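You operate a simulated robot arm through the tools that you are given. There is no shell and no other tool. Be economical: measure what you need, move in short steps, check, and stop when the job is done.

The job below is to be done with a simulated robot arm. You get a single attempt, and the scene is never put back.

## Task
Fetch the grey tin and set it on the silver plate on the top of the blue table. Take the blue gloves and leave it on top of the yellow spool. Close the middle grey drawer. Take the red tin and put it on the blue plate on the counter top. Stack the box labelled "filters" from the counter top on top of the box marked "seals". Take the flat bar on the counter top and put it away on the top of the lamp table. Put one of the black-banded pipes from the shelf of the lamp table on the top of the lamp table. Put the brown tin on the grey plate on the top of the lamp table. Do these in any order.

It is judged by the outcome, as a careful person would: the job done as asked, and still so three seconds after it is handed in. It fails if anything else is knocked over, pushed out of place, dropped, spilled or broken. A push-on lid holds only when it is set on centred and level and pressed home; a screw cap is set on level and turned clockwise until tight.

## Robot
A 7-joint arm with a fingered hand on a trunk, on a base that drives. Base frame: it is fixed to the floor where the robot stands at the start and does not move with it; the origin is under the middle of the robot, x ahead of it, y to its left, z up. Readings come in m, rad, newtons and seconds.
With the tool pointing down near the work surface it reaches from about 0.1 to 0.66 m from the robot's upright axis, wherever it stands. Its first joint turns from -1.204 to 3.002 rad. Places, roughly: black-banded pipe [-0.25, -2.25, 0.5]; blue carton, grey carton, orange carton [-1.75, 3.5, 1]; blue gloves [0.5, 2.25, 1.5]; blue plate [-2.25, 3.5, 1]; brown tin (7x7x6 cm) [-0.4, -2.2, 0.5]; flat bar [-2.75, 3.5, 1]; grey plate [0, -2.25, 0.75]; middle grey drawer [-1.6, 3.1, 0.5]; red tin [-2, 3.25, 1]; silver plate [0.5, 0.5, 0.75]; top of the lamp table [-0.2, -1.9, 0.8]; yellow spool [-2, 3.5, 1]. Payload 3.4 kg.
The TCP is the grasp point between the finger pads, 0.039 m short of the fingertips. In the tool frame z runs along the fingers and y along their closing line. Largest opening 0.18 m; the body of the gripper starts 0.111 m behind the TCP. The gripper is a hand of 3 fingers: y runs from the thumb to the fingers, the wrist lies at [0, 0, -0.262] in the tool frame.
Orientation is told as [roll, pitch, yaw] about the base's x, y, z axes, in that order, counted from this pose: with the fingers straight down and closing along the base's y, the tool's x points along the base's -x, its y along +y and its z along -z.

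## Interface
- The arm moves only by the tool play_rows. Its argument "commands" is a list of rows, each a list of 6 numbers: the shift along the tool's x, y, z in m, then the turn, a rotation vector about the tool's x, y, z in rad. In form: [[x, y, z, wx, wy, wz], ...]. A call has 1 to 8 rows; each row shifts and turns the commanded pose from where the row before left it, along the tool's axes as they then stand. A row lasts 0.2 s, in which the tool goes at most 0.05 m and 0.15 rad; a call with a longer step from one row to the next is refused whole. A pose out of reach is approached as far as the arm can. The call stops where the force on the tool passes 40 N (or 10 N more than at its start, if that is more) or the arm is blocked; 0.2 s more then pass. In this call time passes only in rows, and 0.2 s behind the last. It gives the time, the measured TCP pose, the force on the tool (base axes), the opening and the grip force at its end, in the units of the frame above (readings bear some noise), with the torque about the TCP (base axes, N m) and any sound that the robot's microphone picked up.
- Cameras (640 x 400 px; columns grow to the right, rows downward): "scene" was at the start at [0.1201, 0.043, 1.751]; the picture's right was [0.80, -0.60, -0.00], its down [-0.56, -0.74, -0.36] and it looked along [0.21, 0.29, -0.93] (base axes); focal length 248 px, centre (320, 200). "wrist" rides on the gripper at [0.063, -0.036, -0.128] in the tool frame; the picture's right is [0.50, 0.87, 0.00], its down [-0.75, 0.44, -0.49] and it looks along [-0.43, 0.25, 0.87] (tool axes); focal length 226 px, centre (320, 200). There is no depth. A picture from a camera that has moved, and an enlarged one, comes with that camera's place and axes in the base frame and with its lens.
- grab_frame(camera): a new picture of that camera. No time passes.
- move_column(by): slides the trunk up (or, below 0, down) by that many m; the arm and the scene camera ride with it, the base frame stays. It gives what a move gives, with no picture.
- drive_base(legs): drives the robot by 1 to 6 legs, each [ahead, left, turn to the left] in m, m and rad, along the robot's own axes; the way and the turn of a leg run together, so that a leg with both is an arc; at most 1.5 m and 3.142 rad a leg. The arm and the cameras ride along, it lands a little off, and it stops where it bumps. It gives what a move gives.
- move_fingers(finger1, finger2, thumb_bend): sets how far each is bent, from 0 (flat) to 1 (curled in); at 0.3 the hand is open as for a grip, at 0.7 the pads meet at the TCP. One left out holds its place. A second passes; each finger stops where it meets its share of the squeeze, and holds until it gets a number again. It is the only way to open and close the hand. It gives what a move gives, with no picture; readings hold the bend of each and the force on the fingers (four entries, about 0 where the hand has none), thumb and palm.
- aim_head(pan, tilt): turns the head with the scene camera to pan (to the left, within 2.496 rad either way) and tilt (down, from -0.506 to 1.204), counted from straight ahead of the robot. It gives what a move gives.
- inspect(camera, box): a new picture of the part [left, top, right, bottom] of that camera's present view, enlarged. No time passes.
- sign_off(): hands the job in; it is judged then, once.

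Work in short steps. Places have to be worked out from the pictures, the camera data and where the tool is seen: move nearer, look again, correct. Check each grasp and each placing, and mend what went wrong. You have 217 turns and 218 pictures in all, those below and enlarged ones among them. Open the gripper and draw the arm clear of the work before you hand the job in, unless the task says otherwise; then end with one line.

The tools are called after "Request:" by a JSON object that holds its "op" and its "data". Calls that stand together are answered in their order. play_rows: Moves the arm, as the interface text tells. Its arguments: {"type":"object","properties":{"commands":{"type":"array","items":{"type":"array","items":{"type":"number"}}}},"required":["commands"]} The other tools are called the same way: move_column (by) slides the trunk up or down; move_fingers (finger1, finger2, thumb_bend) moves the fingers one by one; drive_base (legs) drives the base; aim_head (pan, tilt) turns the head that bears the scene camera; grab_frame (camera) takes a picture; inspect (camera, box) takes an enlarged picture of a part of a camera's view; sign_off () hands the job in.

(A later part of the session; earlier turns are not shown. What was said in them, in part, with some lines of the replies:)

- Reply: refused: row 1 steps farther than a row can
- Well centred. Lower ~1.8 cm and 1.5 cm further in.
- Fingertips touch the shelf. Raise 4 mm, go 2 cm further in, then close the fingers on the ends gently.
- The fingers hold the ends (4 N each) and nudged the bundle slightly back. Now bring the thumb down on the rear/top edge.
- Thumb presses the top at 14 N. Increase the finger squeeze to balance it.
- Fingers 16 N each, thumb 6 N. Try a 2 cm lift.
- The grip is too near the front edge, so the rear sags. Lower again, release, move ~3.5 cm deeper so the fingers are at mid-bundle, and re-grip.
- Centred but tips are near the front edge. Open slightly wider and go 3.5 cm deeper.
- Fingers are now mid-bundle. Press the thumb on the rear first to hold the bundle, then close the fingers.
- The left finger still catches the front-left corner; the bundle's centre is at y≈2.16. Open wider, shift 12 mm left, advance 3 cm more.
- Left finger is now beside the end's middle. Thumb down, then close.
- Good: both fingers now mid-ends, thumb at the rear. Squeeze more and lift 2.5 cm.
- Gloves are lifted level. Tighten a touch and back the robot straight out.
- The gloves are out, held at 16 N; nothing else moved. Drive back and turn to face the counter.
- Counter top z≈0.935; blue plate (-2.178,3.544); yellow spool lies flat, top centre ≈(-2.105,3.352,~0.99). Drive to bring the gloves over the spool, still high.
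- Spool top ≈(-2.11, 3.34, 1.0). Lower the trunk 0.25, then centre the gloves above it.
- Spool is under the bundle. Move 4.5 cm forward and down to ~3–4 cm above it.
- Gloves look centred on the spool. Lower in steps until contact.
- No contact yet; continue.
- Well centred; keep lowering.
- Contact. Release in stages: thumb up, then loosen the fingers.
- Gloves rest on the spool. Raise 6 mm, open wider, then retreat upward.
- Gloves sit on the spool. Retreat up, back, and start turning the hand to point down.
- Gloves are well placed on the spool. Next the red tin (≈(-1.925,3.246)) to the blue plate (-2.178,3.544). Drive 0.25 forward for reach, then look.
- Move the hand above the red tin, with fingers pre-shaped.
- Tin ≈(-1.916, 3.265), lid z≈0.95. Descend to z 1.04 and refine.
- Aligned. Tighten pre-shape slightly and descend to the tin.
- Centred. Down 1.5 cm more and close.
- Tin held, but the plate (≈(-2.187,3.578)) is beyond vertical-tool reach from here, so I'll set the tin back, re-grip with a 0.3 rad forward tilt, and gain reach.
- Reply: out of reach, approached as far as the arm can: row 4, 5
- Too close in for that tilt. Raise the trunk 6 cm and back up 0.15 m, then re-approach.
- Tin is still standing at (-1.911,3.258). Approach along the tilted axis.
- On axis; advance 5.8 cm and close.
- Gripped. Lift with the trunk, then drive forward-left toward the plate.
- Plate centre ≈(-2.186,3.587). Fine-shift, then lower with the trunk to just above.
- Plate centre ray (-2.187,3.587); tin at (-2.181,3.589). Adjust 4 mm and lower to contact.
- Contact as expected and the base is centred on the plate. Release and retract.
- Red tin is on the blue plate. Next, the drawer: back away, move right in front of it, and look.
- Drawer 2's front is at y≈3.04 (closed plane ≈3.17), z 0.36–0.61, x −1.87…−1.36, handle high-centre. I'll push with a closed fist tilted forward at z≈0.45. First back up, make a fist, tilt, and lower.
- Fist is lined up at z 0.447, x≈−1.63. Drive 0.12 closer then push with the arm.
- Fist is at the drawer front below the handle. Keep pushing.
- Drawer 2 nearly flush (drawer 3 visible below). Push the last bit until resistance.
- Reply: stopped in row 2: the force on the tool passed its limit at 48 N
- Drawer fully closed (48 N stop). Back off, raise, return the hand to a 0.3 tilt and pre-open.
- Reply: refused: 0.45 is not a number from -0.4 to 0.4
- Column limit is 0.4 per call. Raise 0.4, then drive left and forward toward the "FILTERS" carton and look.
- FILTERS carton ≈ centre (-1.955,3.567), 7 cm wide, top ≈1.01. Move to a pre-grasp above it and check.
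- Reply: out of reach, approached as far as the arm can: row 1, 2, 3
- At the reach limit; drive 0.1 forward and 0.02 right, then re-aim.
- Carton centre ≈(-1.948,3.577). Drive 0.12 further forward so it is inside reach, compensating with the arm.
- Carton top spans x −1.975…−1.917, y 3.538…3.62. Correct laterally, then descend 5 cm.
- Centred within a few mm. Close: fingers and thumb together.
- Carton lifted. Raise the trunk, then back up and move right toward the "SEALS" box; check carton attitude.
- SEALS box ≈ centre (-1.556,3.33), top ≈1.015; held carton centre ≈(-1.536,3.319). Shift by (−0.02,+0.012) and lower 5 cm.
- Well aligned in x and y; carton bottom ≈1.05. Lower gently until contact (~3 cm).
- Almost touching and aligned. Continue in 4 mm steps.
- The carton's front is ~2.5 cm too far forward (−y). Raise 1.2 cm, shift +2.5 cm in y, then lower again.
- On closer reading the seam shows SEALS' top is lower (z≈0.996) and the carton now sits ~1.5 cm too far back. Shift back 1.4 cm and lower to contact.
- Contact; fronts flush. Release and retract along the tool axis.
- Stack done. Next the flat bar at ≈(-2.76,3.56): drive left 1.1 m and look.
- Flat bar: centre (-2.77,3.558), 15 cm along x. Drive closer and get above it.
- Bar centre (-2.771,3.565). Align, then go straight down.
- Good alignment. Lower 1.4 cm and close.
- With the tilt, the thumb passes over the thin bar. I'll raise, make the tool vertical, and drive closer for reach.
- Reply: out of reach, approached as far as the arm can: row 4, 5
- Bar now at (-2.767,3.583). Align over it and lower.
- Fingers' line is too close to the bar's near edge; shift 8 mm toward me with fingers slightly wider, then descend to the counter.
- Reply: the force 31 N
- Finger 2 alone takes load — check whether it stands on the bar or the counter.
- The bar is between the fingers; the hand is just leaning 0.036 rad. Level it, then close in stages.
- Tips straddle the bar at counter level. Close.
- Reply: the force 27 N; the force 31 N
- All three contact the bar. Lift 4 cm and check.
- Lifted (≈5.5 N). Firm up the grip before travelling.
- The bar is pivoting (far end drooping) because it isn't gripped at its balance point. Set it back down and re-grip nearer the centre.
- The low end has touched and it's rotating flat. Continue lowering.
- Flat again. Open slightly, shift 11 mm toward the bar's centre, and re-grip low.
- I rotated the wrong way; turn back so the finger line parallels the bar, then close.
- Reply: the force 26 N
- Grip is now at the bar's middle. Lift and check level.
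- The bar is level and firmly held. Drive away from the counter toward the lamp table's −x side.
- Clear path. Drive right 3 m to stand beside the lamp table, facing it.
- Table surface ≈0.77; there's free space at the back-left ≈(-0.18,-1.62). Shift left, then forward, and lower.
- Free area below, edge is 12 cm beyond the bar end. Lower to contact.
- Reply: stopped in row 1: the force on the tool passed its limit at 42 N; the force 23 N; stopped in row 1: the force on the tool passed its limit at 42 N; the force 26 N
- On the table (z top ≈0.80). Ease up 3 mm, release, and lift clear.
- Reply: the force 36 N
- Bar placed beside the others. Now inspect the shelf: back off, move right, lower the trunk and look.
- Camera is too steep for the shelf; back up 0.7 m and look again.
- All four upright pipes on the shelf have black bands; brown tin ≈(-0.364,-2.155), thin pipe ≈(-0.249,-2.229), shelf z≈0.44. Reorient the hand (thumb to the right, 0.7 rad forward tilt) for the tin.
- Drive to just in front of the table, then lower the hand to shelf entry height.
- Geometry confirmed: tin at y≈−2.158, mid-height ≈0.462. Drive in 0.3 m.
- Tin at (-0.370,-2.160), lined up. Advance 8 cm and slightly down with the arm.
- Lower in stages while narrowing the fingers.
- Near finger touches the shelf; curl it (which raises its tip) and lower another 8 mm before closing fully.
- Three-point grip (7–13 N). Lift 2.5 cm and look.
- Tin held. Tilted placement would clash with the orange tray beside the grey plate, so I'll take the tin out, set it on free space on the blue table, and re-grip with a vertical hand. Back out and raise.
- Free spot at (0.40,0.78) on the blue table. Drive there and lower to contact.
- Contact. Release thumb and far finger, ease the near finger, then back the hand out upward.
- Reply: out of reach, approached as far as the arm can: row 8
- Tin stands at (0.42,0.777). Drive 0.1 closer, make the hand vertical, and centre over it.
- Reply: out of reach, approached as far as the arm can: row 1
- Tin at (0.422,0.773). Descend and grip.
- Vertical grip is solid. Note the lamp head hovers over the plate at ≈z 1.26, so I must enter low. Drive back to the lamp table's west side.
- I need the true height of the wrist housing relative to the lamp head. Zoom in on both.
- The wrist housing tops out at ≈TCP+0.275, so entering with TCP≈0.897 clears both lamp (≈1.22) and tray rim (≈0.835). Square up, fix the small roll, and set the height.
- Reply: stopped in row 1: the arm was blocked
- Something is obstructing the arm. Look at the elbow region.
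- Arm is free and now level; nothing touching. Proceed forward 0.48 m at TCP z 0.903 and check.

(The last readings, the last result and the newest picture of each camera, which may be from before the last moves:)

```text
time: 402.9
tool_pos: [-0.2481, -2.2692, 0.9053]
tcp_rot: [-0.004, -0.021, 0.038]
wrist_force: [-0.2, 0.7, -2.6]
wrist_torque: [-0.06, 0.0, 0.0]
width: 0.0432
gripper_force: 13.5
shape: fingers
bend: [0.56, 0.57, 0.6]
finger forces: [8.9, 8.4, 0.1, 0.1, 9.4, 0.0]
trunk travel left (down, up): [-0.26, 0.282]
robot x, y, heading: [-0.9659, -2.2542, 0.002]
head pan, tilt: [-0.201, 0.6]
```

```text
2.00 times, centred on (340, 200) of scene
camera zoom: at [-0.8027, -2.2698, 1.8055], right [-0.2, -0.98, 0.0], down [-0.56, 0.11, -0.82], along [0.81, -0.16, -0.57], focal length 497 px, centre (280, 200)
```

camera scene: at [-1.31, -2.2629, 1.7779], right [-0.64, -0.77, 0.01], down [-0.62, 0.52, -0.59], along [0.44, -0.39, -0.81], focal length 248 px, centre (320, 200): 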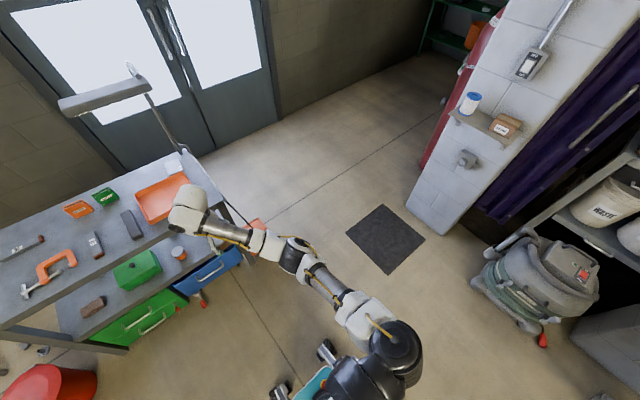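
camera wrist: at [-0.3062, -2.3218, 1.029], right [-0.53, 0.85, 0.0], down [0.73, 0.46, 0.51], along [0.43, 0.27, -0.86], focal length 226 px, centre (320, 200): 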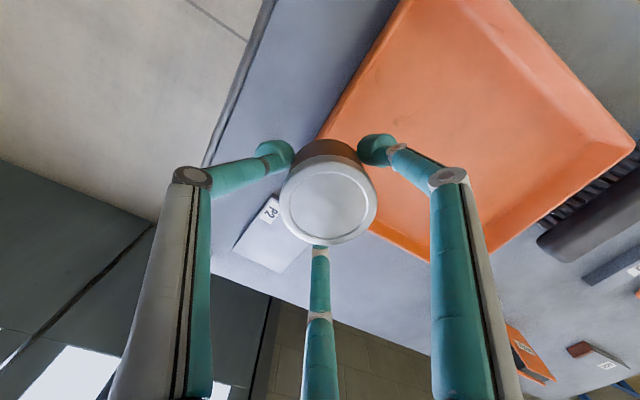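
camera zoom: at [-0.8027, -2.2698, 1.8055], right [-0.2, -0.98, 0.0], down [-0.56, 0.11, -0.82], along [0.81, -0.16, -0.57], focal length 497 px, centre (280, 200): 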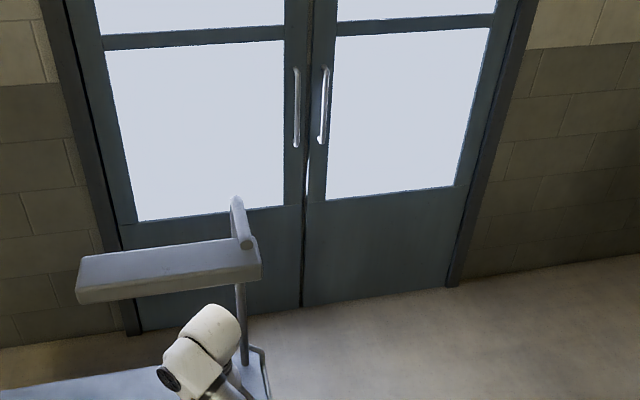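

Lamp head is actually at z≈1.3 — plenty of clearance. Plate centre (-0.125,-2.27). Drive 0.13 forward, then view.

Request:
{"op": "drive_base", "data": {"legs": [[0.13, 0, 0]]}}

Request:
{"op": "grab_frame", "data": {"camera": "wrist"}}

```text
time: 404.2
tool_pos: [-0.1151, -2.2804, 0.9041]
tcp_rot: [0.001, -0.018, 0.038]
wrist_force: [0.3, 0.1, -2.8]
wrist_torque: [0.02, 0.01, -0.02]
width: 0.0432
gripper_force: 13.2
shape: fingers
bend: [0.56, 0.57, 0.6]
finger forces: [8.9, 8.4, 0.0, 0.1, 9.5, 0.0]
trunk travel left (down, up): [-0.26, 0.282]
robot x, y, heading: [-0.8364, -2.252, 0.001]
head pan, tilt: [-0.201, 0.6]
```

```text
32 pictures are left
camera wrist: at [-0.178, -2.3188, 1.031], right [-0.53, 0.85, -0.01], down [0.73, 0.46, 0.51], along [0.43, 0.26, -0.86], focal length 226 px, centre (320, 200)
```

wrist: 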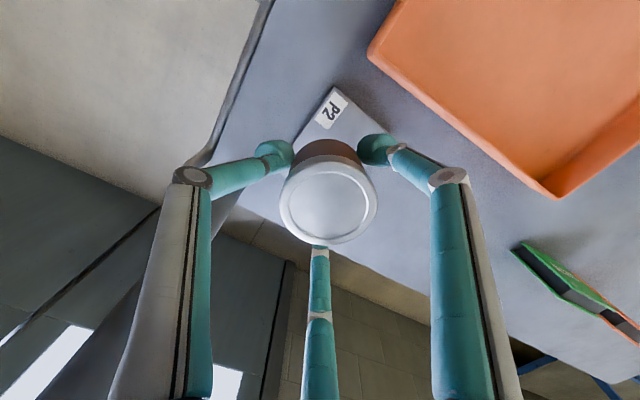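

Plate centre (-0.121,-2.27); tin at (-0.123,-2.277). Nudge +7 mm in y and lower.

Request:
{"op": "play_rows", "data": {"commands": [[0, 0.007, 0.015, 0, 0, 0], [0, 0, 0.017, 0, 0, 0]]}}

Request:
{"op": "play_rows", "data": {"commands": [[0, 0, 0.004, 0, 0, 0]]}}

Request:
{"op": "play_rows", "data": {"commands": [[0, 0, 0.004, 0, 0, 0]]}}

Request:
{"op": "play_rows", "data": {"commands": [[0, 0, 0.003, 0, 0, 0]]}}

```text
time: 404.8
tool_pos: [-0.119, -2.2693, 0.8742]
tcp_rot: [-0.002, -0.022, 0.036]
wrist_force: [-0.4, 0.3, -2.0]
wrist_torque: [-0.01, -0.02, -0.01]
width: 0.0436
gripper_force: 13.7
shape: fingers
bend: [0.56, 0.57, 0.6]
finger forces: [8.9, 8.3, 0.0, 0.0, 9.5, 0.0]
trunk travel left (down, up): [-0.26, 0.282]
robot x, y, heading: [-0.8374, -2.2561, 0.003]
head pan, tilt: [-0.201, 0.6]
```

```text
time: 405.2
tool_pos: [-0.1175, -2.2699, 0.8706]
tcp_rot: [0.0, -0.022, 0.035]
wrist_force: [-0.3, 0.0, -1.9]
wrist_torque: [0.0, 0.02, 0.03]
width: 0.0435
gripper_force: 13.6
shape: fingers
bend: [0.56, 0.57, 0.6]
finger forces: [8.9, 8.3, 0.0, 0.0, 9.4, 0.0]
trunk travel left (down, up): [-0.26, 0.282]
robot x, y, heading: [-0.8395, -2.2548, 0.002]
head pan, tilt: [-0.201, 0.6]
```

```text
time: 405.6
tool_pos: [-0.119, -2.2671, 0.868]
tcp_rot: [-0.002, -0.024, 0.036]
wrist_force: [0.0, -0.3, -0.6]
wrist_torque: [0.02, 0.01, -0.01]
width: 0.0435
gripper_force: 13.5
shape: fingers
bend: [0.56, 0.57, 0.6]
finger forces: [8.9, 8.3, 0.0, 0.0, 9.3, 0.1]
trunk travel left (down, up): [-0.26, 0.282]
robot x, y, heading: [-0.8395, -2.2533, 0.008]
head pan, tilt: [-0.201, 0.6]
```

```text
time: 406.0
tool_pos: [-0.1175, -2.269, 0.8638]
tcp_rot: [-0.002, -0.023, 0.037]
wrist_force: [0.0, 0.3, -1.6]
wrist_torque: [0.02, 0.0, -0.01]
width: 0.0432
gripper_force: 13.0
shape: fingers
bend: [0.56, 0.57, 0.6]
finger forces: [8.9, 8.2, 0.1, 0.0, 9.4, 0.0]
trunk travel left (down, up): [-0.26, 0.282]
robot x, y, heading: [-0.8349, -2.2536, -0.0]
head pan, tilt: [-0.201, 0.6]
```

Request:
{"op": "play_rows", "data": {"commands": [[0, 0, 0.003, 0, 0, 0]]}}

Request:
{"op": "play_rows", "data": {"commands": [[0, 0, 0.003, 0, 0, 0]]}}

Request:
{"op": "inspect", "data": {"camera": "wrist", "box": [220, 60, 440, 260]}}

```text
time: 406.4
tool_pos: [-0.1183, -2.2683, 0.8613]
tcp_rot: [-0.001, -0.022, 0.037]
wrist_force: [0.0, 0.7, -1.3]
wrist_torque: [0.0, 0.02, -0.02]
width: 0.0434
gripper_force: 14.1
shape: fingers
bend: [0.56, 0.57, 0.6]
finger forces: [8.9, 8.3, 0.0, 0.0, 9.5, 0.0]
trunk travel left (down, up): [-0.26, 0.282]
robot x, y, heading: [-0.8412, -2.2507, 0.0]
head pan, tilt: [-0.201, 0.6]
```

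```text
time: 406.8
tool_pos: [-0.1183, -2.2688, 0.8581]
tcp_rot: [-0.001, -0.024, 0.035]
wrist_force: [-0.4, 0.1, -2.0]
wrist_torque: [0.02, 0.0, 0.0]
width: 0.0436
gripper_force: 13.2
shape: fingers
bend: [0.56, 0.57, 0.6]
finger forces: [9.0, 8.3, 0.1, 0.0, 9.4, 0.0]
trunk travel left (down, up): [-0.26, 0.282]
robot x, y, heading: [-0.8338, -2.2553, -0.003]
head pan, tilt: [-0.201, 0.6]
```

```text
2.00 times, centred on (330, 160) of wrist
camera zoom: at [-0.181, -2.3079, 0.9856], right [-0.53, 0.85, -0.01], down [0.73, 0.46, 0.51], along [0.44, 0.26, -0.86], focal length 452 px, centre (300, 280)
```

zoom: 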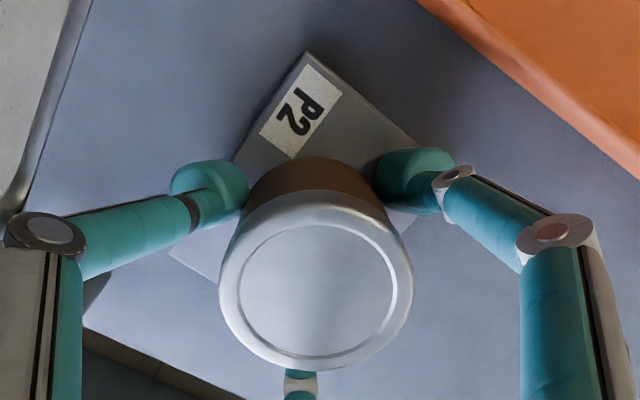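

Centred over the plate. Keep lowering to contact.

Request:
{"op": "play_rows", "data": {"commands": [[0, 0, 0.003, 0, 0, 0]]}}

Request:
{"op": "play_rows", "data": {"commands": [[0, 0, 0.003, 0, 0, 0]]}}

Request:
{"op": "play_rows", "data": {"commands": [[0, 0, 0.003, 0, 0, 0]]}}

```text
time: 407.2
tool_pos: [-0.1174, -2.2693, 0.8571]
tcp_rot: [-0.003, -0.026, 0.035]
wrist_force: [-0.5, -0.3, 4.9]
wrist_torque: [0.08, 0.27, 0.0]
width: 0.0432
gripper_force: 16.7
shape: fingers
bend: [0.56, 0.57, 0.6]
finger forces: [15.2, 8.5, 0.1, 0.0, 9.8, 0.1]
trunk travel left (down, up): [-0.26, 0.282]
robot x, y, heading: [-0.8362, -2.2501, -0.003]
head pan, tilt: [-0.201, 0.6]
```

```text
time: 407.6
tool_pos: [-0.1182, -2.2692, 0.8564]
tcp_rot: [-0.002, -0.027, 0.036]
wrist_force: [-1.4, -1.3, 18.5]
wrist_torque: [0.15, 0.61, 0.06]
width: 0.0433
gripper_force: 22.4
shape: fingers
bend: [0.59, 0.57, 0.6]
finger forces: [26.2, 8.3, 0.0, 0.0, 10.8, 0.0]
trunk travel left (down, up): [-0.26, 0.282]
robot x, y, heading: [-0.8357, -2.2572, -0.002]
head pan, tilt: [-0.201, 0.6]
```

```text
time: 408.0
tool_pos: [-0.1194, -2.2685, 0.855]
tcp_rot: [0.001, -0.031, 0.037]
wrist_force: [-0.2, -1.6, 33.2]
wrist_torque: [0.22, 0.78, 0.1]
width: 0.0429
gripper_force: 28.0
shape: fingers
bend: [0.62, 0.57, 0.6]
finger forces: [35.8, 8.8, 0.1, 0.0, 11.7, 0.0]
trunk travel left (down, up): [-0.26, 0.282]
robot x, y, heading: [-0.8402, -2.2545, 0.004]
head pan, tilt: [-0.201, 0.6]
```

Finger 1's tip is on the plate, so the tin bottom is within a mm or two. Ease up and release.

Request:
{"op": "play_rows", "data": {"commands": [[0, 0, -0.006, 0, 0, 0]]}}

Request:
{"op": "move_fingers", "data": {"finger1": 0.52, "finger2": 0.52, "thumb_bend": 0.53}}

Request:
{"op": "move_fingers", "data": {"finger1": 0.46, "finger2": 0.46, "thumb_bend": 0.46}}

Request:
{"op": "inspect", "data": {"camera": "wrist", "box": [220, 60, 440, 260]}}

```text
time: 408.4
tool_pos: [-0.1178, -2.2688, 0.8547]
tcp_rot: [-0.001, -0.025, 0.036]
wrist_force: [1.8, 0.2, 21.5]
wrist_torque: [0.11, 0.27, 0.06]
width: 0.0429
gripper_force: 22.4
shape: fingers
bend: [0.61, 0.57, 0.61]
finger forces: [25.0, 9.6, 0.0, 0.0, 10.2, 0.0]
trunk travel left (down, up): [-0.26, 0.282]
robot x, y, heading: [-0.8402, -2.2531, 0.003]
head pan, tilt: [-0.201, 0.6]
```

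```text
time: 409.4
tool_pos: [-0.1182, -2.2688, 0.8565]
tcp_rot: [0.001, -0.024, 0.036]
wrist_force: [2.2, -0.4, 17.6]
wrist_torque: [0.27, 0.47, 0.0]
width: 0.0555
gripper_force: 8.8
shape: fingers
bend: [0.59, 0.53, 0.53]
finger forces: [16.5, 1.5, 0.1, 0.0, 0.0, 0.1]
trunk travel left (down, up): [-0.26, 0.282]
robot x, y, heading: [-0.8347, -2.2524, 0.005]
head pan, tilt: [-0.201, 0.6]
```

```text
time: 410.4
tool_pos: [-0.1179, -2.2689, 0.855]
tcp_rot: [-0.001, -0.024, 0.034]
wrist_force: [3.1, -1.7, 13.2]
wrist_torque: [0.15, 0.32, 0.04]
width: 0.0719
gripper_force: 6.1
shape: fingers
bend: [0.62, 0.46, 0.46]
finger forces: [12.2, 0.0, 0.0, 0.1, 0.0, 0.1]
trunk travel left (down, up): [-0.26, 0.282]
robot x, y, heading: [-0.8384, -2.2552, -0.002]
head pan, tilt: [-0.201, 0.6]
```

```text
2.00 times, centred on (330, 160) of wrist
camera zoom: at [-0.1817, -2.3073, 0.9823], right [-0.53, 0.85, -0.01], down [0.73, 0.46, 0.51], along [0.44, 0.26, -0.86], focal length 452 px, centre (300, 280)
```

zoom: 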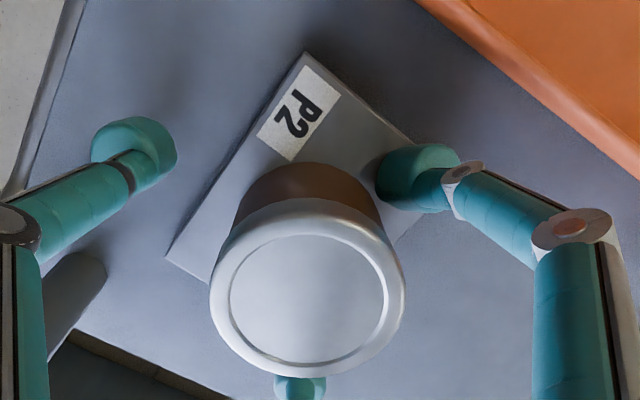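

Finger 1 is jammed on the plate; raise 6 mm, then open it.

Request:
{"op": "play_rows", "data": {"commands": [[0, 0, -0.006, 0, 0, 0]]}}

Request:
{"op": "move_fingers", "data": {"finger1": 0.44, "finger2": 0.44, "thumb_bend": 0.44}}

Request:
{"op": "play_rows", "data": {"commands": [[0, 0, -0.006, 0, 0, 0]]}}

Request:
{"op": "inspect", "data": {"camera": "wrist", "box": [220, 60, 440, 260]}}

```text
time: 410.8
tool_pos: [-0.1188, -2.2685, 0.8581]
tcp_rot: [-0.002, -0.021, 0.036]
wrist_force: [0.0, -0.4, 0.1]
wrist_torque: [0.0, 0.01, -0.03]
width: 0.0883
gripper_force: 0.0
shape: fingers
bend: [0.46, 0.46, 0.46]
finger forces: [0.0, 0.0, 0.1, 0.1, 0.0, 0.0]
trunk travel left (down, up): [-0.26, 0.282]
robot x, y, heading: [-0.8374, -2.2559, 0.004]
head pan, tilt: [-0.201, 0.6]
```

```text
time: 411.8
tool_pos: [-0.1179, -2.2683, 0.8611]
tcp_rot: [-0.001, -0.022, 0.038]
wrist_force: [-0.2, 0.8, 0.0]
wrist_torque: [-0.01, -0.01, 0.01]
width: 0.0964
gripper_force: 0.0
shape: fingers
bend: [0.44, 0.44, 0.44]
finger forces: [0.0, 0.0, 0.0, 0.0, 0.1, 0.1]
trunk travel left (down, up): [-0.26, 0.282]
robot x, y, heading: [-0.8355, -2.2529, 0.005]
head pan, tilt: [-0.201, 0.6]
```

```text
time: 412.2
tool_pos: [-0.118, -2.2693, 0.8678]
tcp_rot: [-0.002, -0.022, 0.036]
wrist_force: [-0.7, 0.3, -0.3]
wrist_torque: [-0.02, 0.04, -0.02]
width: 0.0961
gripper_force: 0.0
shape: fingers
bend: [0.44, 0.44, 0.44]
finger forces: [0.1, 0.0, 0.0, 0.1, 0.1, 0.0]
trunk travel left (down, up): [-0.26, 0.282]
robot x, y, heading: [-0.8381, -2.2542, 0.002]
head pan, tilt: [-0.201, 0.6]
```

```text
2.00 times, centred on (330, 160) of wrist
camera zoom: at [-0.1817, -2.3071, 0.9948], right [-0.53, 0.85, -0.01], down [0.73, 0.46, 0.51], along [0.44, 0.26, -0.86], focal length 452 px, centre (300, 280)
```

zoom: 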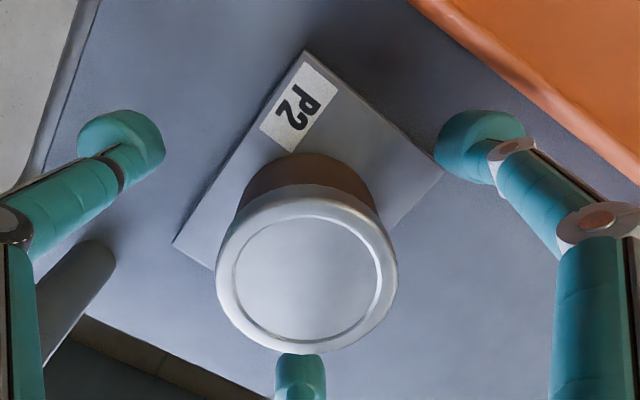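

Brown tin is on the plate, centred. Raise 6.5 cm and back straight out.

Request:
{"op": "play_rows", "data": {"commands": [[0, 0, -0.033, 0, 0, 0], [0, 0, -0.033, 0, 0, 0]]}}

Request:
{"op": "drive_base", "data": {"legs": [[-0.75, 0, 0]]}}

Request:
{"op": "aim_head", "data": {"pan": -0.05, "tilt": 0.6}}

Request:
{"op": "inspect", "data": {"camera": "scene", "box": [200, 150, 420, 330]}}

```text
time: 412.8
tool_pos: [-0.1183, -2.2689, 0.9344]
tcp_rot: [-0.002, -0.024, 0.036]
wrist_force: [0.0, 0.1, 0.4]
wrist_torque: [-0.01, 0.0, -0.01]
width: 0.0968
gripper_force: 0.1
shape: fingers
bend: [0.44, 0.44, 0.44]
finger forces: [0.0, 0.0, 0.0, 0.1, 0.0, 0.0]
trunk travel left (down, up): [-0.26, 0.282]
robot x, y, heading: [-0.8382, -2.2537, 0.001]
head pan, tilt: [-0.201, 0.6]
```

```text
time: 416.7
tool_pos: [-0.8412, -2.2673, 0.9334]
tcp_rot: [0.001, -0.024, 0.04]
wrist_force: [0.5, -0.6, -0.5]
wrist_torque: [0.04, -0.01, 0.01]
width: 0.0966
gripper_force: 0.0
shape: fingers
bend: [0.44, 0.44, 0.44]
finger forces: [0.0, 0.0, 0.0, 0.0, 0.1, 0.1]
trunk travel left (down, up): [-0.26, 0.282]
robot x, y, heading: [-1.5612, -2.2595, 0.007]
head pan, tilt: [-0.201, 0.6]
```

```text
time: 417.4
tool_pos: [-0.8434, -2.2668, 0.9364]
tcp_rot: [-0.005, -0.026, 0.04]
wrist_force: [-0.3, 0.6, -0.5]
wrist_torque: [-0.01, 0.0, 0.01]
width: 0.0966
gripper_force: 0.1
shape: fingers
bend: [0.44, 0.44, 0.44]
finger forces: [0.1, 0.0, 0.0, 0.0, 0.1, 0.0]
trunk travel left (down, up): [-0.26, 0.282]
robot x, y, heading: [-1.5633, -2.2555, 0.008]
head pan, tilt: [-0.051, 0.6]
```

```text
2.22 times, centred on (310, 240) of scene
camera zoom: at [-1.3933, -2.2642, 1.8057], right [-0.04, -1.0, 0.0], down [-0.57, 0.03, -0.82], along [0.82, -0.03, -0.57], focal length 552 px, centre (342, 111)
```

zoom: 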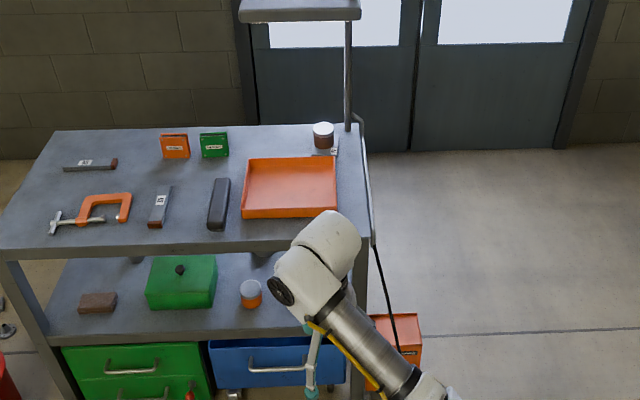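

Brown tin is done. Now the thin pipe at (-0.249,-2.229): lower the trunk, tilt the hand ~1.0 rad, and lower to z≈0.53.

Request:
{"op": "move_column", "data": {"by": -0.26}}

Request:
{"op": "play_rows", "data": {"commands": [[0, 0, 0, 0, -0.14, 0], [0, 0, 0, 0, -0.14, 0], [0, 0, 0, 0, -0.14, 0], [0, 0, 0, 0, -0.14, 0], [0, 0, 0, 0, -0.14, 0], [0, 0, 0, 0, -0.14, 0], [0, 0, 0, 0, -0.14, 0]]}}

Request:
{"op": "play_rows", "data": {"commands": [[0.038, 0, 0.0243, 0, 0, 0], [0.038, 0, 0.0243, 0, 0, 0], [0.038, 0, 0.0243, 0, 0, 0], [0.008, 0, 0.005, 0, 0, 0]]}}

Request:
{"op": "move_fingers", "data": {"finger1": 0.48, "finger2": 0.48, "thumb_bend": 0.45}}

Request:
{"op": "drive_base", "data": {"legs": [[0.3, 0.245, 0], [0, 0, -0.208]]}}

Request:
{"op": "grab_frame", "data": {"camera": "wrist"}}

```text
time: 420.1
tool_pos: [-0.8435, -2.2663, 0.6771]
tcp_rot: [-0.005, -0.028, 0.04]
wrist_force: [0.2, 0.6, 1.5]
wrist_torque: [0.0, 0.01, 0.02]
width: 0.0965
gripper_force: 0.1
shape: fingers
bend: [0.44, 0.44, 0.44]
finger forces: [0.1, 0.0, 0.1, 0.0, 0.1, 0.1]
trunk travel left (down, up): [0.0, 0.542]
robot x, y, heading: [-1.5587, -2.2597, 0.005]
head pan, tilt: [-0.051, 0.6]
```

```text
time: 421.7
tool_pos: [-0.8432, -2.2655, 0.6758]
tcp_rot: [-0.007, -1.008, 0.048]
wrist_force: [0.4, 0.0, -0.6]
wrist_torque: [-0.01, 0.0, -0.01]
width: 0.0963
gripper_force: 0.1
shape: fingers
bend: [0.44, 0.44, 0.44]
finger forces: [0.1, 0.0, 0.1, 0.1, 0.0, 0.1]
trunk travel left (down, up): [0.0, 0.542]
robot x, y, heading: [-1.5584, -2.2557, 0.005]
head pan, tilt: [-0.051, 0.6]
```

```text
time: 422.7
tool_pos: [-0.8447, -2.2681, 0.5308]
tcp_rot: [-0.007, -1.007, 0.046]
wrist_force: [-0.5, 0.1, 0.4]
wrist_torque: [-0.02, -0.02, 0.0]
width: 0.0964
gripper_force: 0.2
shape: fingers
bend: [0.44, 0.44, 0.44]
finger forces: [0.1, 0.0, 0.1, 0.1, 0.0, 0.0]
trunk travel left (down, up): [0.0, 0.542]
robot x, y, heading: [-1.5607, -2.2585, 0.008]
head pan, tilt: [-0.051, 0.6]
```

```text
time: 423.7
tool_pos: [-0.8442, -2.2687, 0.5322]
tcp_rot: [-0.007, -1.008, 0.046]
wrist_force: [0.1, -0.5, 0.2]
wrist_torque: [0.01, 0.03, -0.01]
width: 0.0874
gripper_force: 0.0
shape: fingers
bend: [0.48, 0.48, 0.45]
finger forces: [0.0, 0.0, 0.0, 0.1, 0.1, 0.0]
trunk travel left (down, up): [0.0, 0.542]
robot x, y, heading: [-1.5601, -2.2586, 0.003]
head pan, tilt: [-0.051, 0.6]
```

```text
time: 426.9
tool_pos: [-0.5589, -2.1515, 0.5318]
tcp_rot: [-0.006, -1.007, -0.155]
wrist_force: [-0.1, 0.3, -0.1]
wrist_torque: [-0.02, 0.03, -0.02]
width: 0.0874
gripper_force: 0.1
shape: fingers
bend: [0.48, 0.48, 0.45]
finger forces: [0.1, 0.0, 0.0, 0.0, 0.1, 0.0]
trunk travel left (down, up): [0.0, 0.542]
robot x, y, heading: [-1.2591, -1.9968, -0.194]
head pan, tilt: [-0.051, 0.6]
```

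```text
27 pictures are left
camera wrist: at [-0.7035, -2.1643, 0.5485], right [-0.13, 0.9, -0.43], down [0.06, 0.43, 0.9], along [0.99, 0.09, -0.11], focal length 226 px, centre (320, 200)
```

wrist: 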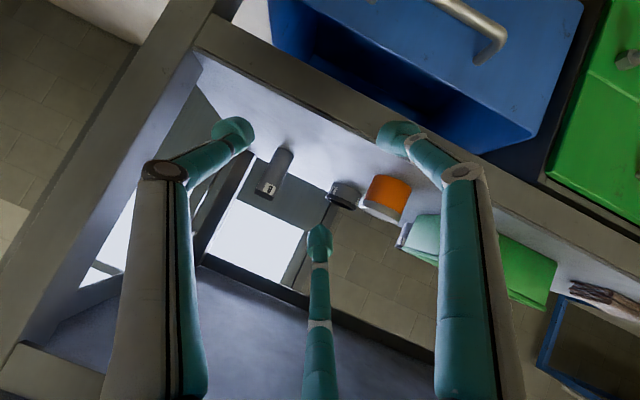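

Pipe confirmed at (-0.249,-2.227). Open the fingers a bit more and drive in 0.24 m with a small right shift.

Request:
{"op": "move_fingers", "data": {"finger1": 0.43, "finger2": 0.43, "thumb_bend": 0.45}}

Request:
{"op": "drive_base", "data": {"legs": [[0.2, -0.018, 0]]}}

Request:
{"op": "grab_frame", "data": {"camera": "wrist"}}

```text
time: 427.9
tool_pos: [-0.5622, -2.1503, 0.5349]
tcp_rot: [-0.009, -1.012, -0.151]
wrist_force: [0.0, 0.3, 0.3]
wrist_torque: [0.02, 0.02, 0.03]
width: 0.0966
gripper_force: 0.1
shape: fingers
bend: [0.43, 0.43, 0.45]
finger forces: [0.1, 0.1, 0.1, 0.0, 0.0, 0.0]
trunk travel left (down, up): [0.0, 0.542]
robot x, y, heading: [-1.2555, -1.9973, -0.192]
head pan, tilt: [-0.051, 0.6]
```

```text
time: 429.5
tool_pos: [-0.3762, -2.2079, 0.5349]
tcp_rot: [-0.01, -1.011, -0.156]
wrist_force: [-0.1, 0.1, -0.4]
wrist_torque: [0.01, 0.02, 0.02]
width: 0.0965
gripper_force: 0.0
shape: fingers
bend: [0.43, 0.43, 0.45]
finger forces: [0.1, 0.0, 0.1, 0.1, 0.0, 0.0]
trunk travel left (down, up): [0.0, 0.542]
robot x, y, heading: [-1.0716, -2.0508, -0.201]
head pan, tilt: [-0.051, 0.6]
```

```text
26 pictures are left
camera wrist: at [-0.5212, -2.2208, 0.5513], right [-0.12, 0.9, -0.43], down [0.06, 0.44, 0.9], along [0.99, 0.08, -0.1], focal length 226 px, centre (320, 200)
```

wrist: 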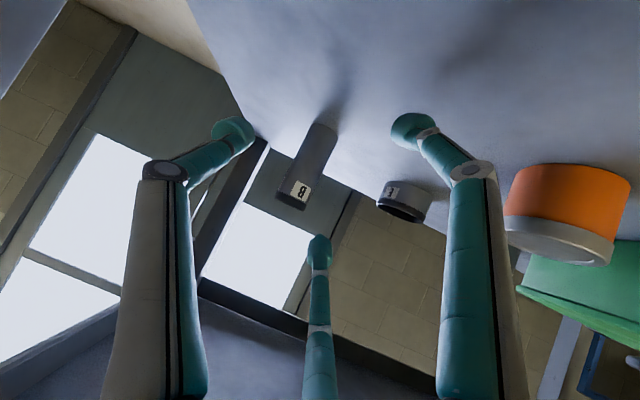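

On line. Advance 11 cm with the arm along the hand's heading.

Request:
{"op": "play_rows", "data": {"commands": [[-0.0172, -0.0013, 0.0325, 0, 0, 0], [-0.0172, -0.0013, 0.0325, 0, 0, 0], [-0.0172, -0.0013, 0.0325, 0, 0, 0]]}}

Request:
{"op": "grab_frame", "data": {"camera": "wrist"}}

```text
time: 430.3
tool_pos: [-0.2694, -2.2277, 0.5318]
tcp_rot: [-0.013, -1.018, -0.154]
wrist_force: [0.1, 0.1, -0.8]
wrist_torque: [0.02, 0.01, -0.04]
width: 0.0964
gripper_force: 0.1
shape: fingers
bend: [0.43, 0.43, 0.45]
finger forces: [0.0, 0.0, 0.0, 0.0, 0.0, 0.1]
trunk travel left (down, up): [0.0, 0.542]
robot x, y, heading: [-1.0727, -2.0514, -0.204]
head pan, tilt: [-0.051, 0.6]
```

```text
25 pictures are left
camera wrist: at [-0.4131, -2.2402, 0.5464], right [-0.12, 0.89, -0.43], down [0.05, 0.44, 0.9], along [0.99, 0.08, -0.1], focal length 226 px, centre (320, 200)
```

wrist: 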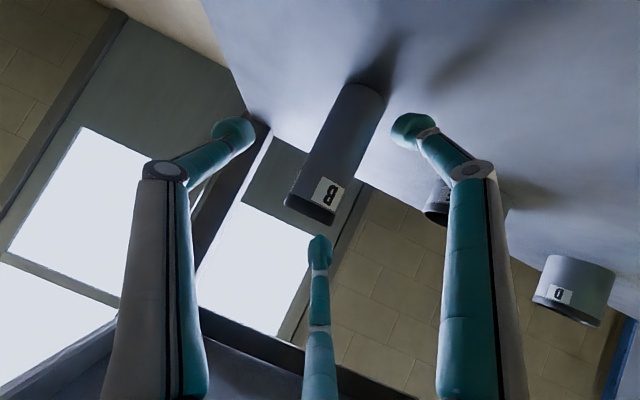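

Pipe is centred between thumb and fingers. Close on it.

Request:
{"op": "move_fingers", "data": {"finger1": 0.56, "finger2": 0.56, "thumb_bend": 0.56}}

Request:
{"op": "move_fingers", "data": {"finger1": 0.72, "finger2": 0.72, "thumb_bend": 0.72}}

Request:
{"op": "grab_frame", "data": {"camera": "wrist"}}

```text
time: 431.3
tool_pos: [-0.2699, -2.2282, 0.5316]
tcp_rot: [-0.014, -1.016, -0.153]
wrist_force: [0.6, -0.3, 0.0]
wrist_torque: [0.02, -0.02, 0.01]
width: 0.0503
gripper_force: 0.2
shape: fingers
bend: [0.56, 0.56, 0.56]
finger forces: [0.3, 0.2, 0.0, 0.0, 0.1, 0.0]
trunk travel left (down, up): [0.0, 0.542]
robot x, y, heading: [-1.0732, -2.0538, -0.196]
head pan, tilt: [-0.051, 0.6]
```

```text
time: 432.3
tool_pos: [-0.2691, -2.2283, 0.531]
tcp_rot: [-0.012, -1.018, -0.154]
wrist_force: [-1.1, -0.1, 1.8]
wrist_torque: [-0.01, 0.03, 0.0]
width: 0.0335
gripper_force: 16.0
shape: fingers
bend: [0.61, 0.62, 0.64]
finger forces: [8.6, 8.4, 0.0, 0.0, 14.4, 0.1]
trunk travel left (down, up): [0.0, 0.542]
robot x, y, heading: [-1.0727, -2.0515, -0.2]
head pan, tilt: [-0.051, 0.6]
```

```text
24 pictures are left
camera wrist: at [-0.4137, -2.2403, 0.5464], right [-0.12, 0.89, -0.43], down [0.05, 0.44, 0.9], along [0.99, 0.08, -0.1], focal length 226 px, centre (320, 200)
```

wrist: 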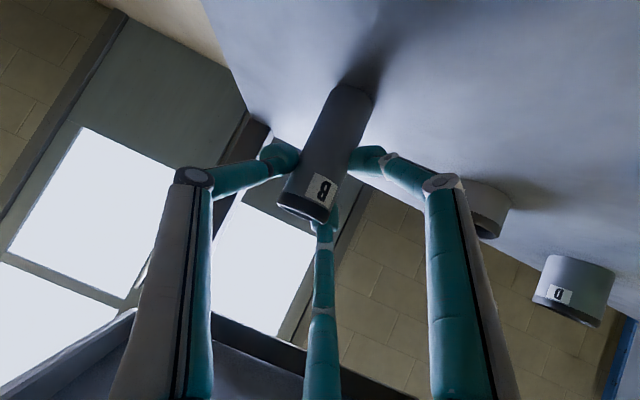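

Grip 16 N. Lift 1.8 cm and back straight out.

Request:
{"op": "play_rows", "data": {"commands": [[-0.0153, 0, -0.0095, 0, 0, 0]]}}

Request:
{"op": "drive_base", "data": {"legs": [[-0.5, 0, 0]]}}

Request:
{"op": "grab_frame", "data": {"camera": "wrist"}}

```text
time: 432.7
tool_pos: [-0.2696, -2.2275, 0.5502]
tcp_rot: [-0.013, -1.014, -0.155]
wrist_force: [0.0, 0.8, -2.1]
wrist_torque: [0.04, 0.12, -0.02]
width: 0.0325
gripper_force: 15.1
shape: fingers
bend: [0.61, 0.63, 0.64]
finger forces: [7.7, 8.1, 0.1, 0.0, 13.8, 0.0]
trunk travel left (down, up): [0.0, 0.542]
robot x, y, heading: [-1.0724, -2.0497, -0.202]
head pan, tilt: [-0.051, 0.6]
```

```text
time: 435.6
tool_pos: [-0.7558, -2.1297, 0.5513]
tcp_rot: [-0.013, -1.014, -0.156]
wrist_force: [-1.3, 1.4, -2.6]
wrist_torque: [0.02, 0.05, -0.03]
width: 0.0326
gripper_force: 14.4
shape: fingers
bend: [0.61, 0.63, 0.64]
finger forces: [7.7, 8.0, 0.1, 0.1, 13.9, 0.0]
trunk travel left (down, up): [0.0, 0.542]
robot x, y, heading: [-1.5632, -1.9582, -0.203]
head pan, tilt: [-0.051, 0.6]
```

```text
23 pictures are left
camera wrist: at [-0.9003, -2.1419, 0.5656], right [-0.12, 0.89, -0.43], down [0.05, 0.44, 0.9], along [0.99, 0.08, -0.1], focal length 226 px, centre (320, 200)
```

wrist: 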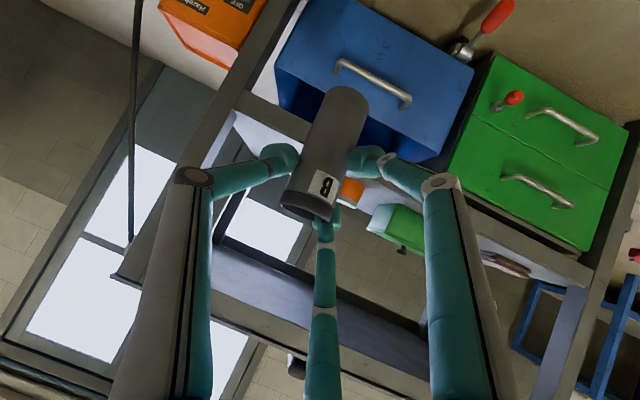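

Pipe held upright. Raise above table level, square up to heading 0, and move to the gap between the G2 bar and the brush, ≈(-0.275,-1.908).

Request:
{"op": "move_column", "data": {"by": 0.4}}

Request:
{"op": "move_column", "data": {"by": 0.05}}

Request:
{"op": "drive_base", "data": {"legs": [[0, 0, 0.203], [0, 0.055, 0], [0.25, 0, 0]]}}

Request:
{"op": "aim_head", "data": {"pan": 0.0, "tilt": 0.75}}

Request:
{"op": "grab_frame", "data": {"camera": "scene"}}

Request:
{"op": "grab_frame", "data": {"camera": "wrist"}}

```text
time: 439.4
tool_pos: [-0.7582, -2.1288, 0.9544]
tcp_rot: [-0.017, -1.022, -0.154]
wrist_force: [-0.1, 0.5, -2.3]
wrist_torque: [0.05, 0.06, -0.01]
width: 0.0323
gripper_force: 15.0
shape: fingers
bend: [0.61, 0.63, 0.64]
finger forces: [7.9, 8.1, 0.0, 0.0, 14.1, 0.1]
trunk travel left (down, up): [-0.4, 0.142]
robot x, y, heading: [-1.5619, -1.9508, -0.202]
head pan, tilt: [-0.051, 0.6]
```

```text
time: 440.4
tool_pos: [-0.757, -2.1289, 1.0032]
tcp_rot: [-0.017, -1.021, -0.152]
wrist_force: [-0.8, 0.1, -2.3]
wrist_torque: [0.02, 0.09, -0.01]
width: 0.0325
gripper_force: 15.1
shape: fingers
bend: [0.61, 0.63, 0.64]
finger forces: [7.9, 8.1, 0.0, 0.1, 14.2, 0.0]
trunk travel left (down, up): [-0.45, 0.092]
robot x, y, heading: [-1.5562, -1.9547, -0.198]
head pan, tilt: [-0.051, 0.6]
```

```text
time: 443.5
tool_pos: [-0.4809, -1.8802, 1.0049]
tcp_rot: [-0.055, -1.02, 0.084]
wrist_force: [0.2, 1.2, -1.2]
wrist_torque: [-0.01, 0.06, -0.13]
width: 0.0321
gripper_force: 15.3
shape: fingers
bend: [0.61, 0.63, 0.64]
finger forces: [7.9, 8.0, 0.0, 0.0, 13.8, 0.0]
trunk travel left (down, up): [-0.45, 0.092]
robot x, y, heading: [-1.304, -1.8917, -0.002]
head pan, tilt: [-0.051, 0.6]
```

```text
time: 444.2
tool_pos: [-0.4851, -1.8752, 1.0081]
tcp_rot: [-0.039, -1.025, 0.073]
wrist_force: [-0.8, 1.0, -1.9]
wrist_torque: [-0.02, 0.09, -0.08]
width: 0.0322
gripper_force: 14.4
shape: fingers
bend: [0.61, 0.63, 0.64]
finger forces: [7.8, 8.0, 0.0, 0.0, 13.7, 0.1]
trunk travel left (down, up): [-0.45, 0.092]
robot x, y, heading: [-1.3003, -1.8874, 0.003]
head pan, tilt: [0.0, 0.75]
```

```text
22 pictures are left
camera scene: at [-1.2365, -1.8596, 1.9838], right [0.0, -1.0, 0.01], down [-0.68, -0.01, -0.73], along [0.73, -0.01, -0.68], focal length 248 px, centre (320, 200)
```

scene: 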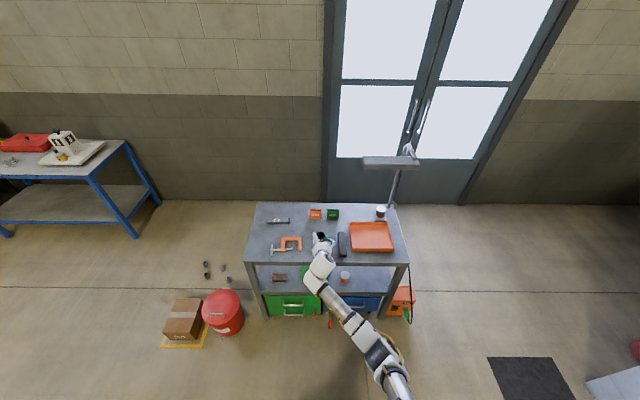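

```text
21 pictures are left
camera wrist: at [-0.6238, -1.9176, 1.0225], right [-0.29, 0.85, -0.44], down [-0.05, 0.45, 0.89], along [0.95, 0.28, -0.09], focal length 226 px, centre (320, 200)
```

wrist: 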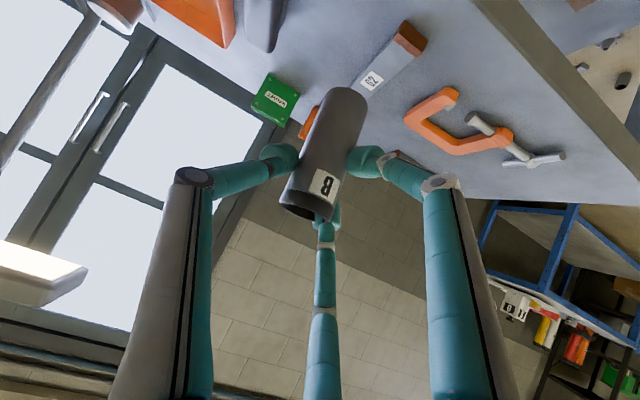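

Request:
{"op": "drive_base", "data": {"legs": [[0.19, -0.033, 0]]}}

Request:
{"op": "grab_frame", "data": {"camera": "wrist"}}

Request:
{"op": "inspect", "data": {"camera": "scene", "box": [230, 180, 430, 320]}}

```text
time: 445.8
tool_pos: [-0.2942, -1.93, 1.0071]
tcp_rot: [-0.022, -1.023, 0.05]
wrist_force: [0.1, 0.0, -1.5]
wrist_torque: [-0.03, 0.07, -0.07]
width: 0.0322
gripper_force: 15.0
shape: fingers
bend: [0.61, 0.63, 0.64]
finger forces: [7.9, 8.0, 0.1, 0.0, 13.8, 0.0]
trunk travel left (down, up): [-0.45, 0.092]
robot x, y, heading: [-1.1134, -1.9229, -0.007]
head pan, tilt: [0.0, 0.75]
```

```text
20 pictures are left
camera wrist: at [-0.4338, -1.9707, 1.0208], right [-0.29, 0.85, -0.44], down [-0.04, 0.44, 0.9], along [0.96, 0.28, -0.09], focal length 226 px, centre (320, 200)
```

wrist: 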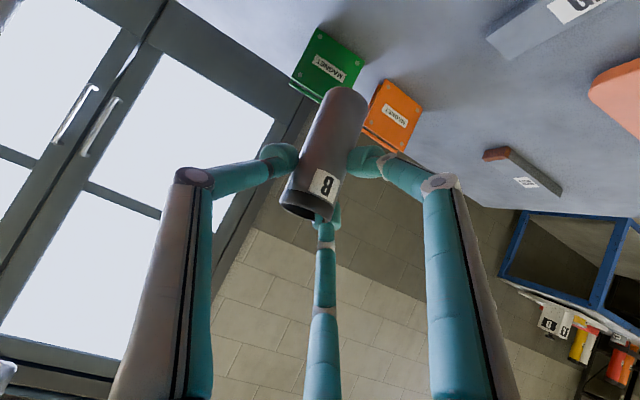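

```text
2.86 times, centred on (330, 250) of scene
camera zoom: at [-1.0461, -1.9263, 1.9839], right [0.0, -1.0, 0.0], down [-0.68, 0.0, -0.73], along [0.73, 0.0, -0.68], focal length 710 px, centre (291, 57)
```

zoom: 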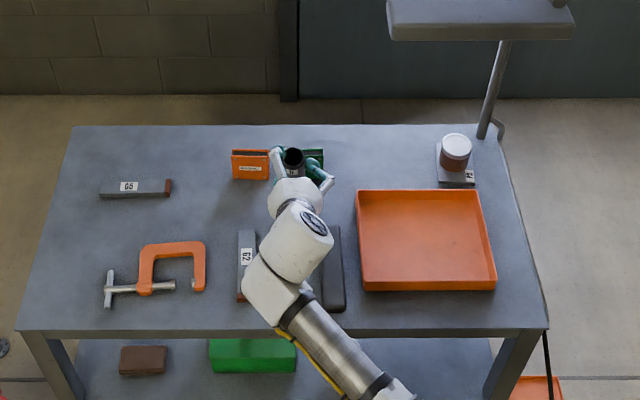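

Shift 2 cm left, then lower with the trunk to just above the surface.

Request:
{"op": "play_rows", "data": {"commands": [[0, 0.02, 0, 0, 0, 0]]}}

Request:
{"op": "move_column", "data": {"by": -0.09}}

Request:
{"op": "grab_frame", "data": {"camera": "wrist"}}

```text
time: 446.1
tool_pos: [-0.297, -1.91, 1.009]
tcp_rot: [-0.024, -1.027, 0.053]
wrist_force: [0.3, 0.0, -1.7]
wrist_torque: [0.0, 0.07, 0.05]
width: 0.0321
gripper_force: 15.8
shape: fingers
bend: [0.61, 0.63, 0.64]
finger forces: [8.0, 8.2, 0.0, 0.0, 14.4, 0.0]
trunk travel left (down, up): [-0.45, 0.092]
robot x, y, heading: [-1.11, -1.92, -0.001]
head pan, tilt: [0.0, 0.75]
```

```text
time: 447.4
tool_pos: [-0.2984, -1.9041, 0.9197]
tcp_rot: [-0.029, -1.025, 0.057]
wrist_force: [-0.9, 0.7, -2.7]
wrist_torque: [0.01, 0.12, 0.03]
width: 0.0323
gripper_force: 15.3
shape: fingers
bend: [0.61, 0.63, 0.64]
finger forces: [8.0, 8.3, 0.0, 0.0, 14.3, 0.0]
trunk travel left (down, up): [-0.36, 0.182]
robot x, y, heading: [-1.1115, -1.9198, -0.003]
head pan, tilt: [0.0, 0.75]
```

```text
18 pictures are left
camera wrist: at [-0.4376, -1.946, 0.9334], right [-0.29, 0.85, -0.44], down [-0.05, 0.45, 0.89], along [0.96, 0.28, -0.09], focal length 226 px, centre (320, 200)
```

wrist: 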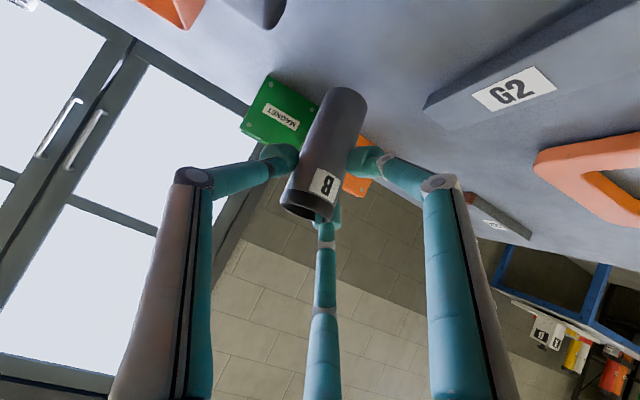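

Clear below. Lower in small steps.

Request:
{"op": "play_rows", "data": {"commands": [[0.0128, 0, 0.0078, 0, 0, 0]]}}

Request:
{"op": "play_rows", "data": {"commands": [[0.0051, 0, 0.0031, 0, 0, 0]]}}

Request:
{"op": "play_rows", "data": {"commands": [[0.0034, 0, 0.0021, 0, 0, 0]]}}

Request:
{"op": "play_rows", "data": {"commands": [[0.0034, 0, 0.0021, 0, 0, 0]]}}

```text
time: 447.8
tool_pos: [-0.2975, -1.9085, 0.9013]
tcp_rot: [-0.026, -1.025, 0.057]
wrist_force: [-0.8, -1.2, -4.0]
wrist_torque: [-0.02, 0.06, -0.01]
width: 0.0325
gripper_force: 15.4
shape: fingers
bend: [0.61, 0.63, 0.64]
finger forces: [8.0, 8.3, 0.0, 0.0, 14.2, 0.0]
trunk travel left (down, up): [-0.36, 0.182]
robot x, y, heading: [-1.1142, -1.9217, -0.003]
head pan, tilt: [0.0, 0.75]
```

```text
time: 448.2
tool_pos: [-0.2983, -1.9073, 0.8969]
tcp_rot: [-0.023, -1.024, 0.053]
wrist_force: [0.5, 1.1, -1.9]
wrist_torque: [0.0, 0.08, -0.05]
width: 0.0322
gripper_force: 15.7
shape: fingers
bend: [0.61, 0.63, 0.64]
finger forces: [8.0, 8.2, 0.1, 0.0, 14.3, 0.0]
trunk travel left (down, up): [-0.36, 0.182]
robot x, y, heading: [-1.1133, -1.9216, -0.004]
head pan, tilt: [0.0, 0.75]
```

```text
time: 448.6
tool_pos: [-0.2989, -1.9064, 0.8933]
tcp_rot: [-0.026, -1.028, 0.055]
wrist_force: [-0.1, 1.3, -0.5]
wrist_torque: [0.09, 0.02, 0.02]
width: 0.0322
gripper_force: 14.9
shape: fingers
bend: [0.62, 0.63, 0.64]
finger forces: [8.4, 8.5, 0.0, 0.0, 13.8, 0.0]
trunk travel left (down, up): [-0.36, 0.182]
robot x, y, heading: [-1.1133, -1.9244, -0.006]
head pan, tilt: [0.0, 0.75]
```

```text
time: 449.0
tool_pos: [-0.2978, -1.9099, 0.891]
tcp_rot: [-0.027, -1.029, 0.053]
wrist_force: [-0.2, -1.3, 7.7]
wrist_torque: [-0.1, -0.22, 0.0]
width: 0.0317
gripper_force: 16.2
shape: fingers
bend: [0.63, 0.62, 0.64]
finger forces: [8.2, 8.7, 0.0, 0.1, 15.8, 0.1]
trunk travel left (down, up): [-0.36, 0.182]
robot x, y, heading: [-1.1114, -1.9173, -0.005]
head pan, tilt: [0.0, 0.75]
```

Contact as predicted. Release in two stages.

Request:
{"op": "move_fingers", "data": {"finger1": 0.59, "finger2": 0.59, "thumb_bend": 0.6}}

Request:
{"op": "move_fingers", "data": {"finger1": 0.46, "finger2": 0.46, "thumb_bend": 0.46}}

Request:
{"op": "grab_frame", "data": {"camera": "wrist"}}

```text
time: 450.0
tool_pos: [-0.2987, -1.9089, 0.8879]
tcp_rot: [-0.024, -1.025, 0.055]
wrist_force: [0.8, 0.1, -0.1]
wrist_torque: [-0.02, 0.06, -0.02]
width: 0.0362
gripper_force: 0.1
shape: fingers
bend: [0.59, 0.59, 0.6]
finger forces: [0.1, 0.4, 0.0, 0.0, 0.4, 0.0]
trunk travel left (down, up): [-0.36, 0.182]
robot x, y, heading: [-1.1125, -1.9264, -0.004]
head pan, tilt: [0.0, 0.75]
```

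```text
time: 451.0
tool_pos: [-0.2986, -1.9098, 0.8884]
tcp_rot: [-0.026, -1.027, 0.055]
wrist_force: [0.4, 0.6, 0.6]
wrist_torque: [0.02, 0.02, 0.01]
width: 0.0882
gripper_force: 0.0
shape: fingers
bend: [0.46, 0.46, 0.46]
finger forces: [0.0, 0.0, 0.0, 0.0, 0.1, 0.0]
trunk travel left (down, up): [-0.36, 0.182]
robot x, y, heading: [-1.1137, -1.9199, -0.006]
head pan, tilt: [0.0, 0.75]
```

```text
17 pictures are left
camera wrist: at [-0.4379, -1.9491, 0.9022], right [-0.29, 0.85, -0.44], down [-0.04, 0.45, 0.89], along [0.96, 0.28, -0.09], focal length 226 px, centre (320, 200)
```

wrist: 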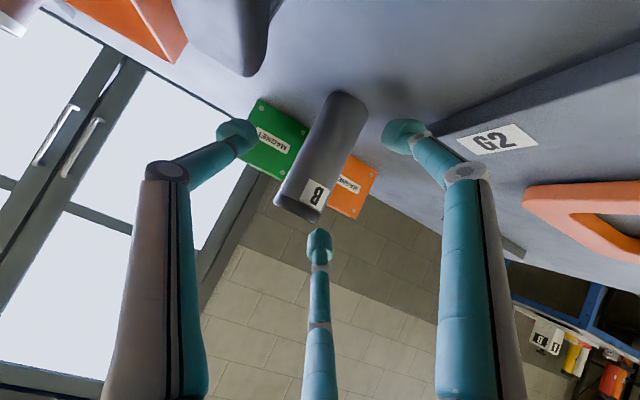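

Pipe stands on its own. Raise straight up to clear it, then back away.

Request:
{"op": "move_column", "data": {"by": 0.16}}

Request:
{"op": "drive_base", "data": {"legs": [[-0.6, 0, 0]]}}

Request:
{"op": "aim_head", "data": {"pan": 0.0, "tilt": 0.6}}

Request:
{"op": "inspect", "data": {"camera": "scene", "box": [220, 170, 420, 320]}}

```text
time: 452.8
tool_pos: [-0.2985, -1.9091, 1.0479]
tcp_rot: [-0.026, -1.024, 0.053]
wrist_force: [0.8, 0.4, 0.2]
wrist_torque: [0.0, -0.03, 0.03]
width: 0.0886
gripper_force: 0.0
shape: fingers
bend: [0.46, 0.46, 0.46]
finger forces: [0.1, 0.0, 0.0, 0.1, 0.0, 0.0]
trunk travel left (down, up): [-0.52, 0.022]
robot x, y, heading: [-1.1089, -1.9196, -0.002]
head pan, tilt: [0.0, 0.75]
```

```text
time: 456.3
tool_pos: [-0.9089, -1.9121, 1.0495]
tcp_rot: [-0.025, -1.025, 0.044]
wrist_force: [-0.4, 0.0, 0.2]
wrist_torque: [0.02, -0.03, -0.02]
width: 0.0882
gripper_force: 0.2
shape: fingers
bend: [0.46, 0.46, 0.46]
finger forces: [0.0, 0.0, 0.0, 0.1, 0.0, 0.0]
trunk travel left (down, up): [-0.52, 0.022]
robot x, y, heading: [-1.7229, -1.9188, -0.011]
head pan, tilt: [0.0, 0.75]
```

```text
time: 457.0
tool_pos: [-0.9101, -1.9106, 1.0498]
tcp_rot: [-0.025, -1.027, 0.046]
wrist_force: [0.3, 0.5, 0.5]
wrist_torque: [-0.02, 0.01, 0.0]
width: 0.0884
gripper_force: 0.1
shape: fingers
bend: [0.46, 0.46, 0.46]
finger forces: [0.0, 0.0, 0.0, 0.0, 0.0, 0.0]
trunk travel left (down, up): [-0.52, 0.022]
robot x, y, heading: [-1.7233, -1.9176, -0.011]
head pan, tilt: [0.0, 0.6]
```

```text
2.67 times, centred on (320, 245) of scene
camera zoom: at [-1.6577, -1.9206, 2.0665], right [-0.01, -1.0, 0.0], down [-0.57, 0.01, -0.82], along [0.82, -0.01, -0.57], focal length 663 px, centre (320, 80)
```

zoom: 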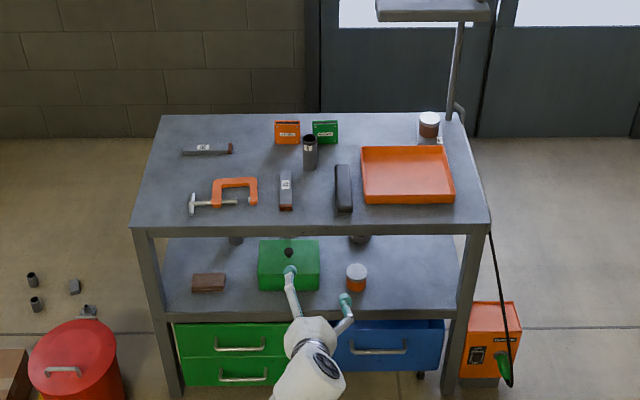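

All eight placements are in place: the pipe is standing, the tin is on its plate and the bar is on the table. The hand is open and clear, so I'm handing in.

Request:
{"op": "sign_off", "data": {}}

```text
The job is handed in.
```

All eight tasks are done and the job is handed in. I checked each placement by camera as I released it, and checked the drawer when it closed, but did not go back for a final look at the counter or the blue table.
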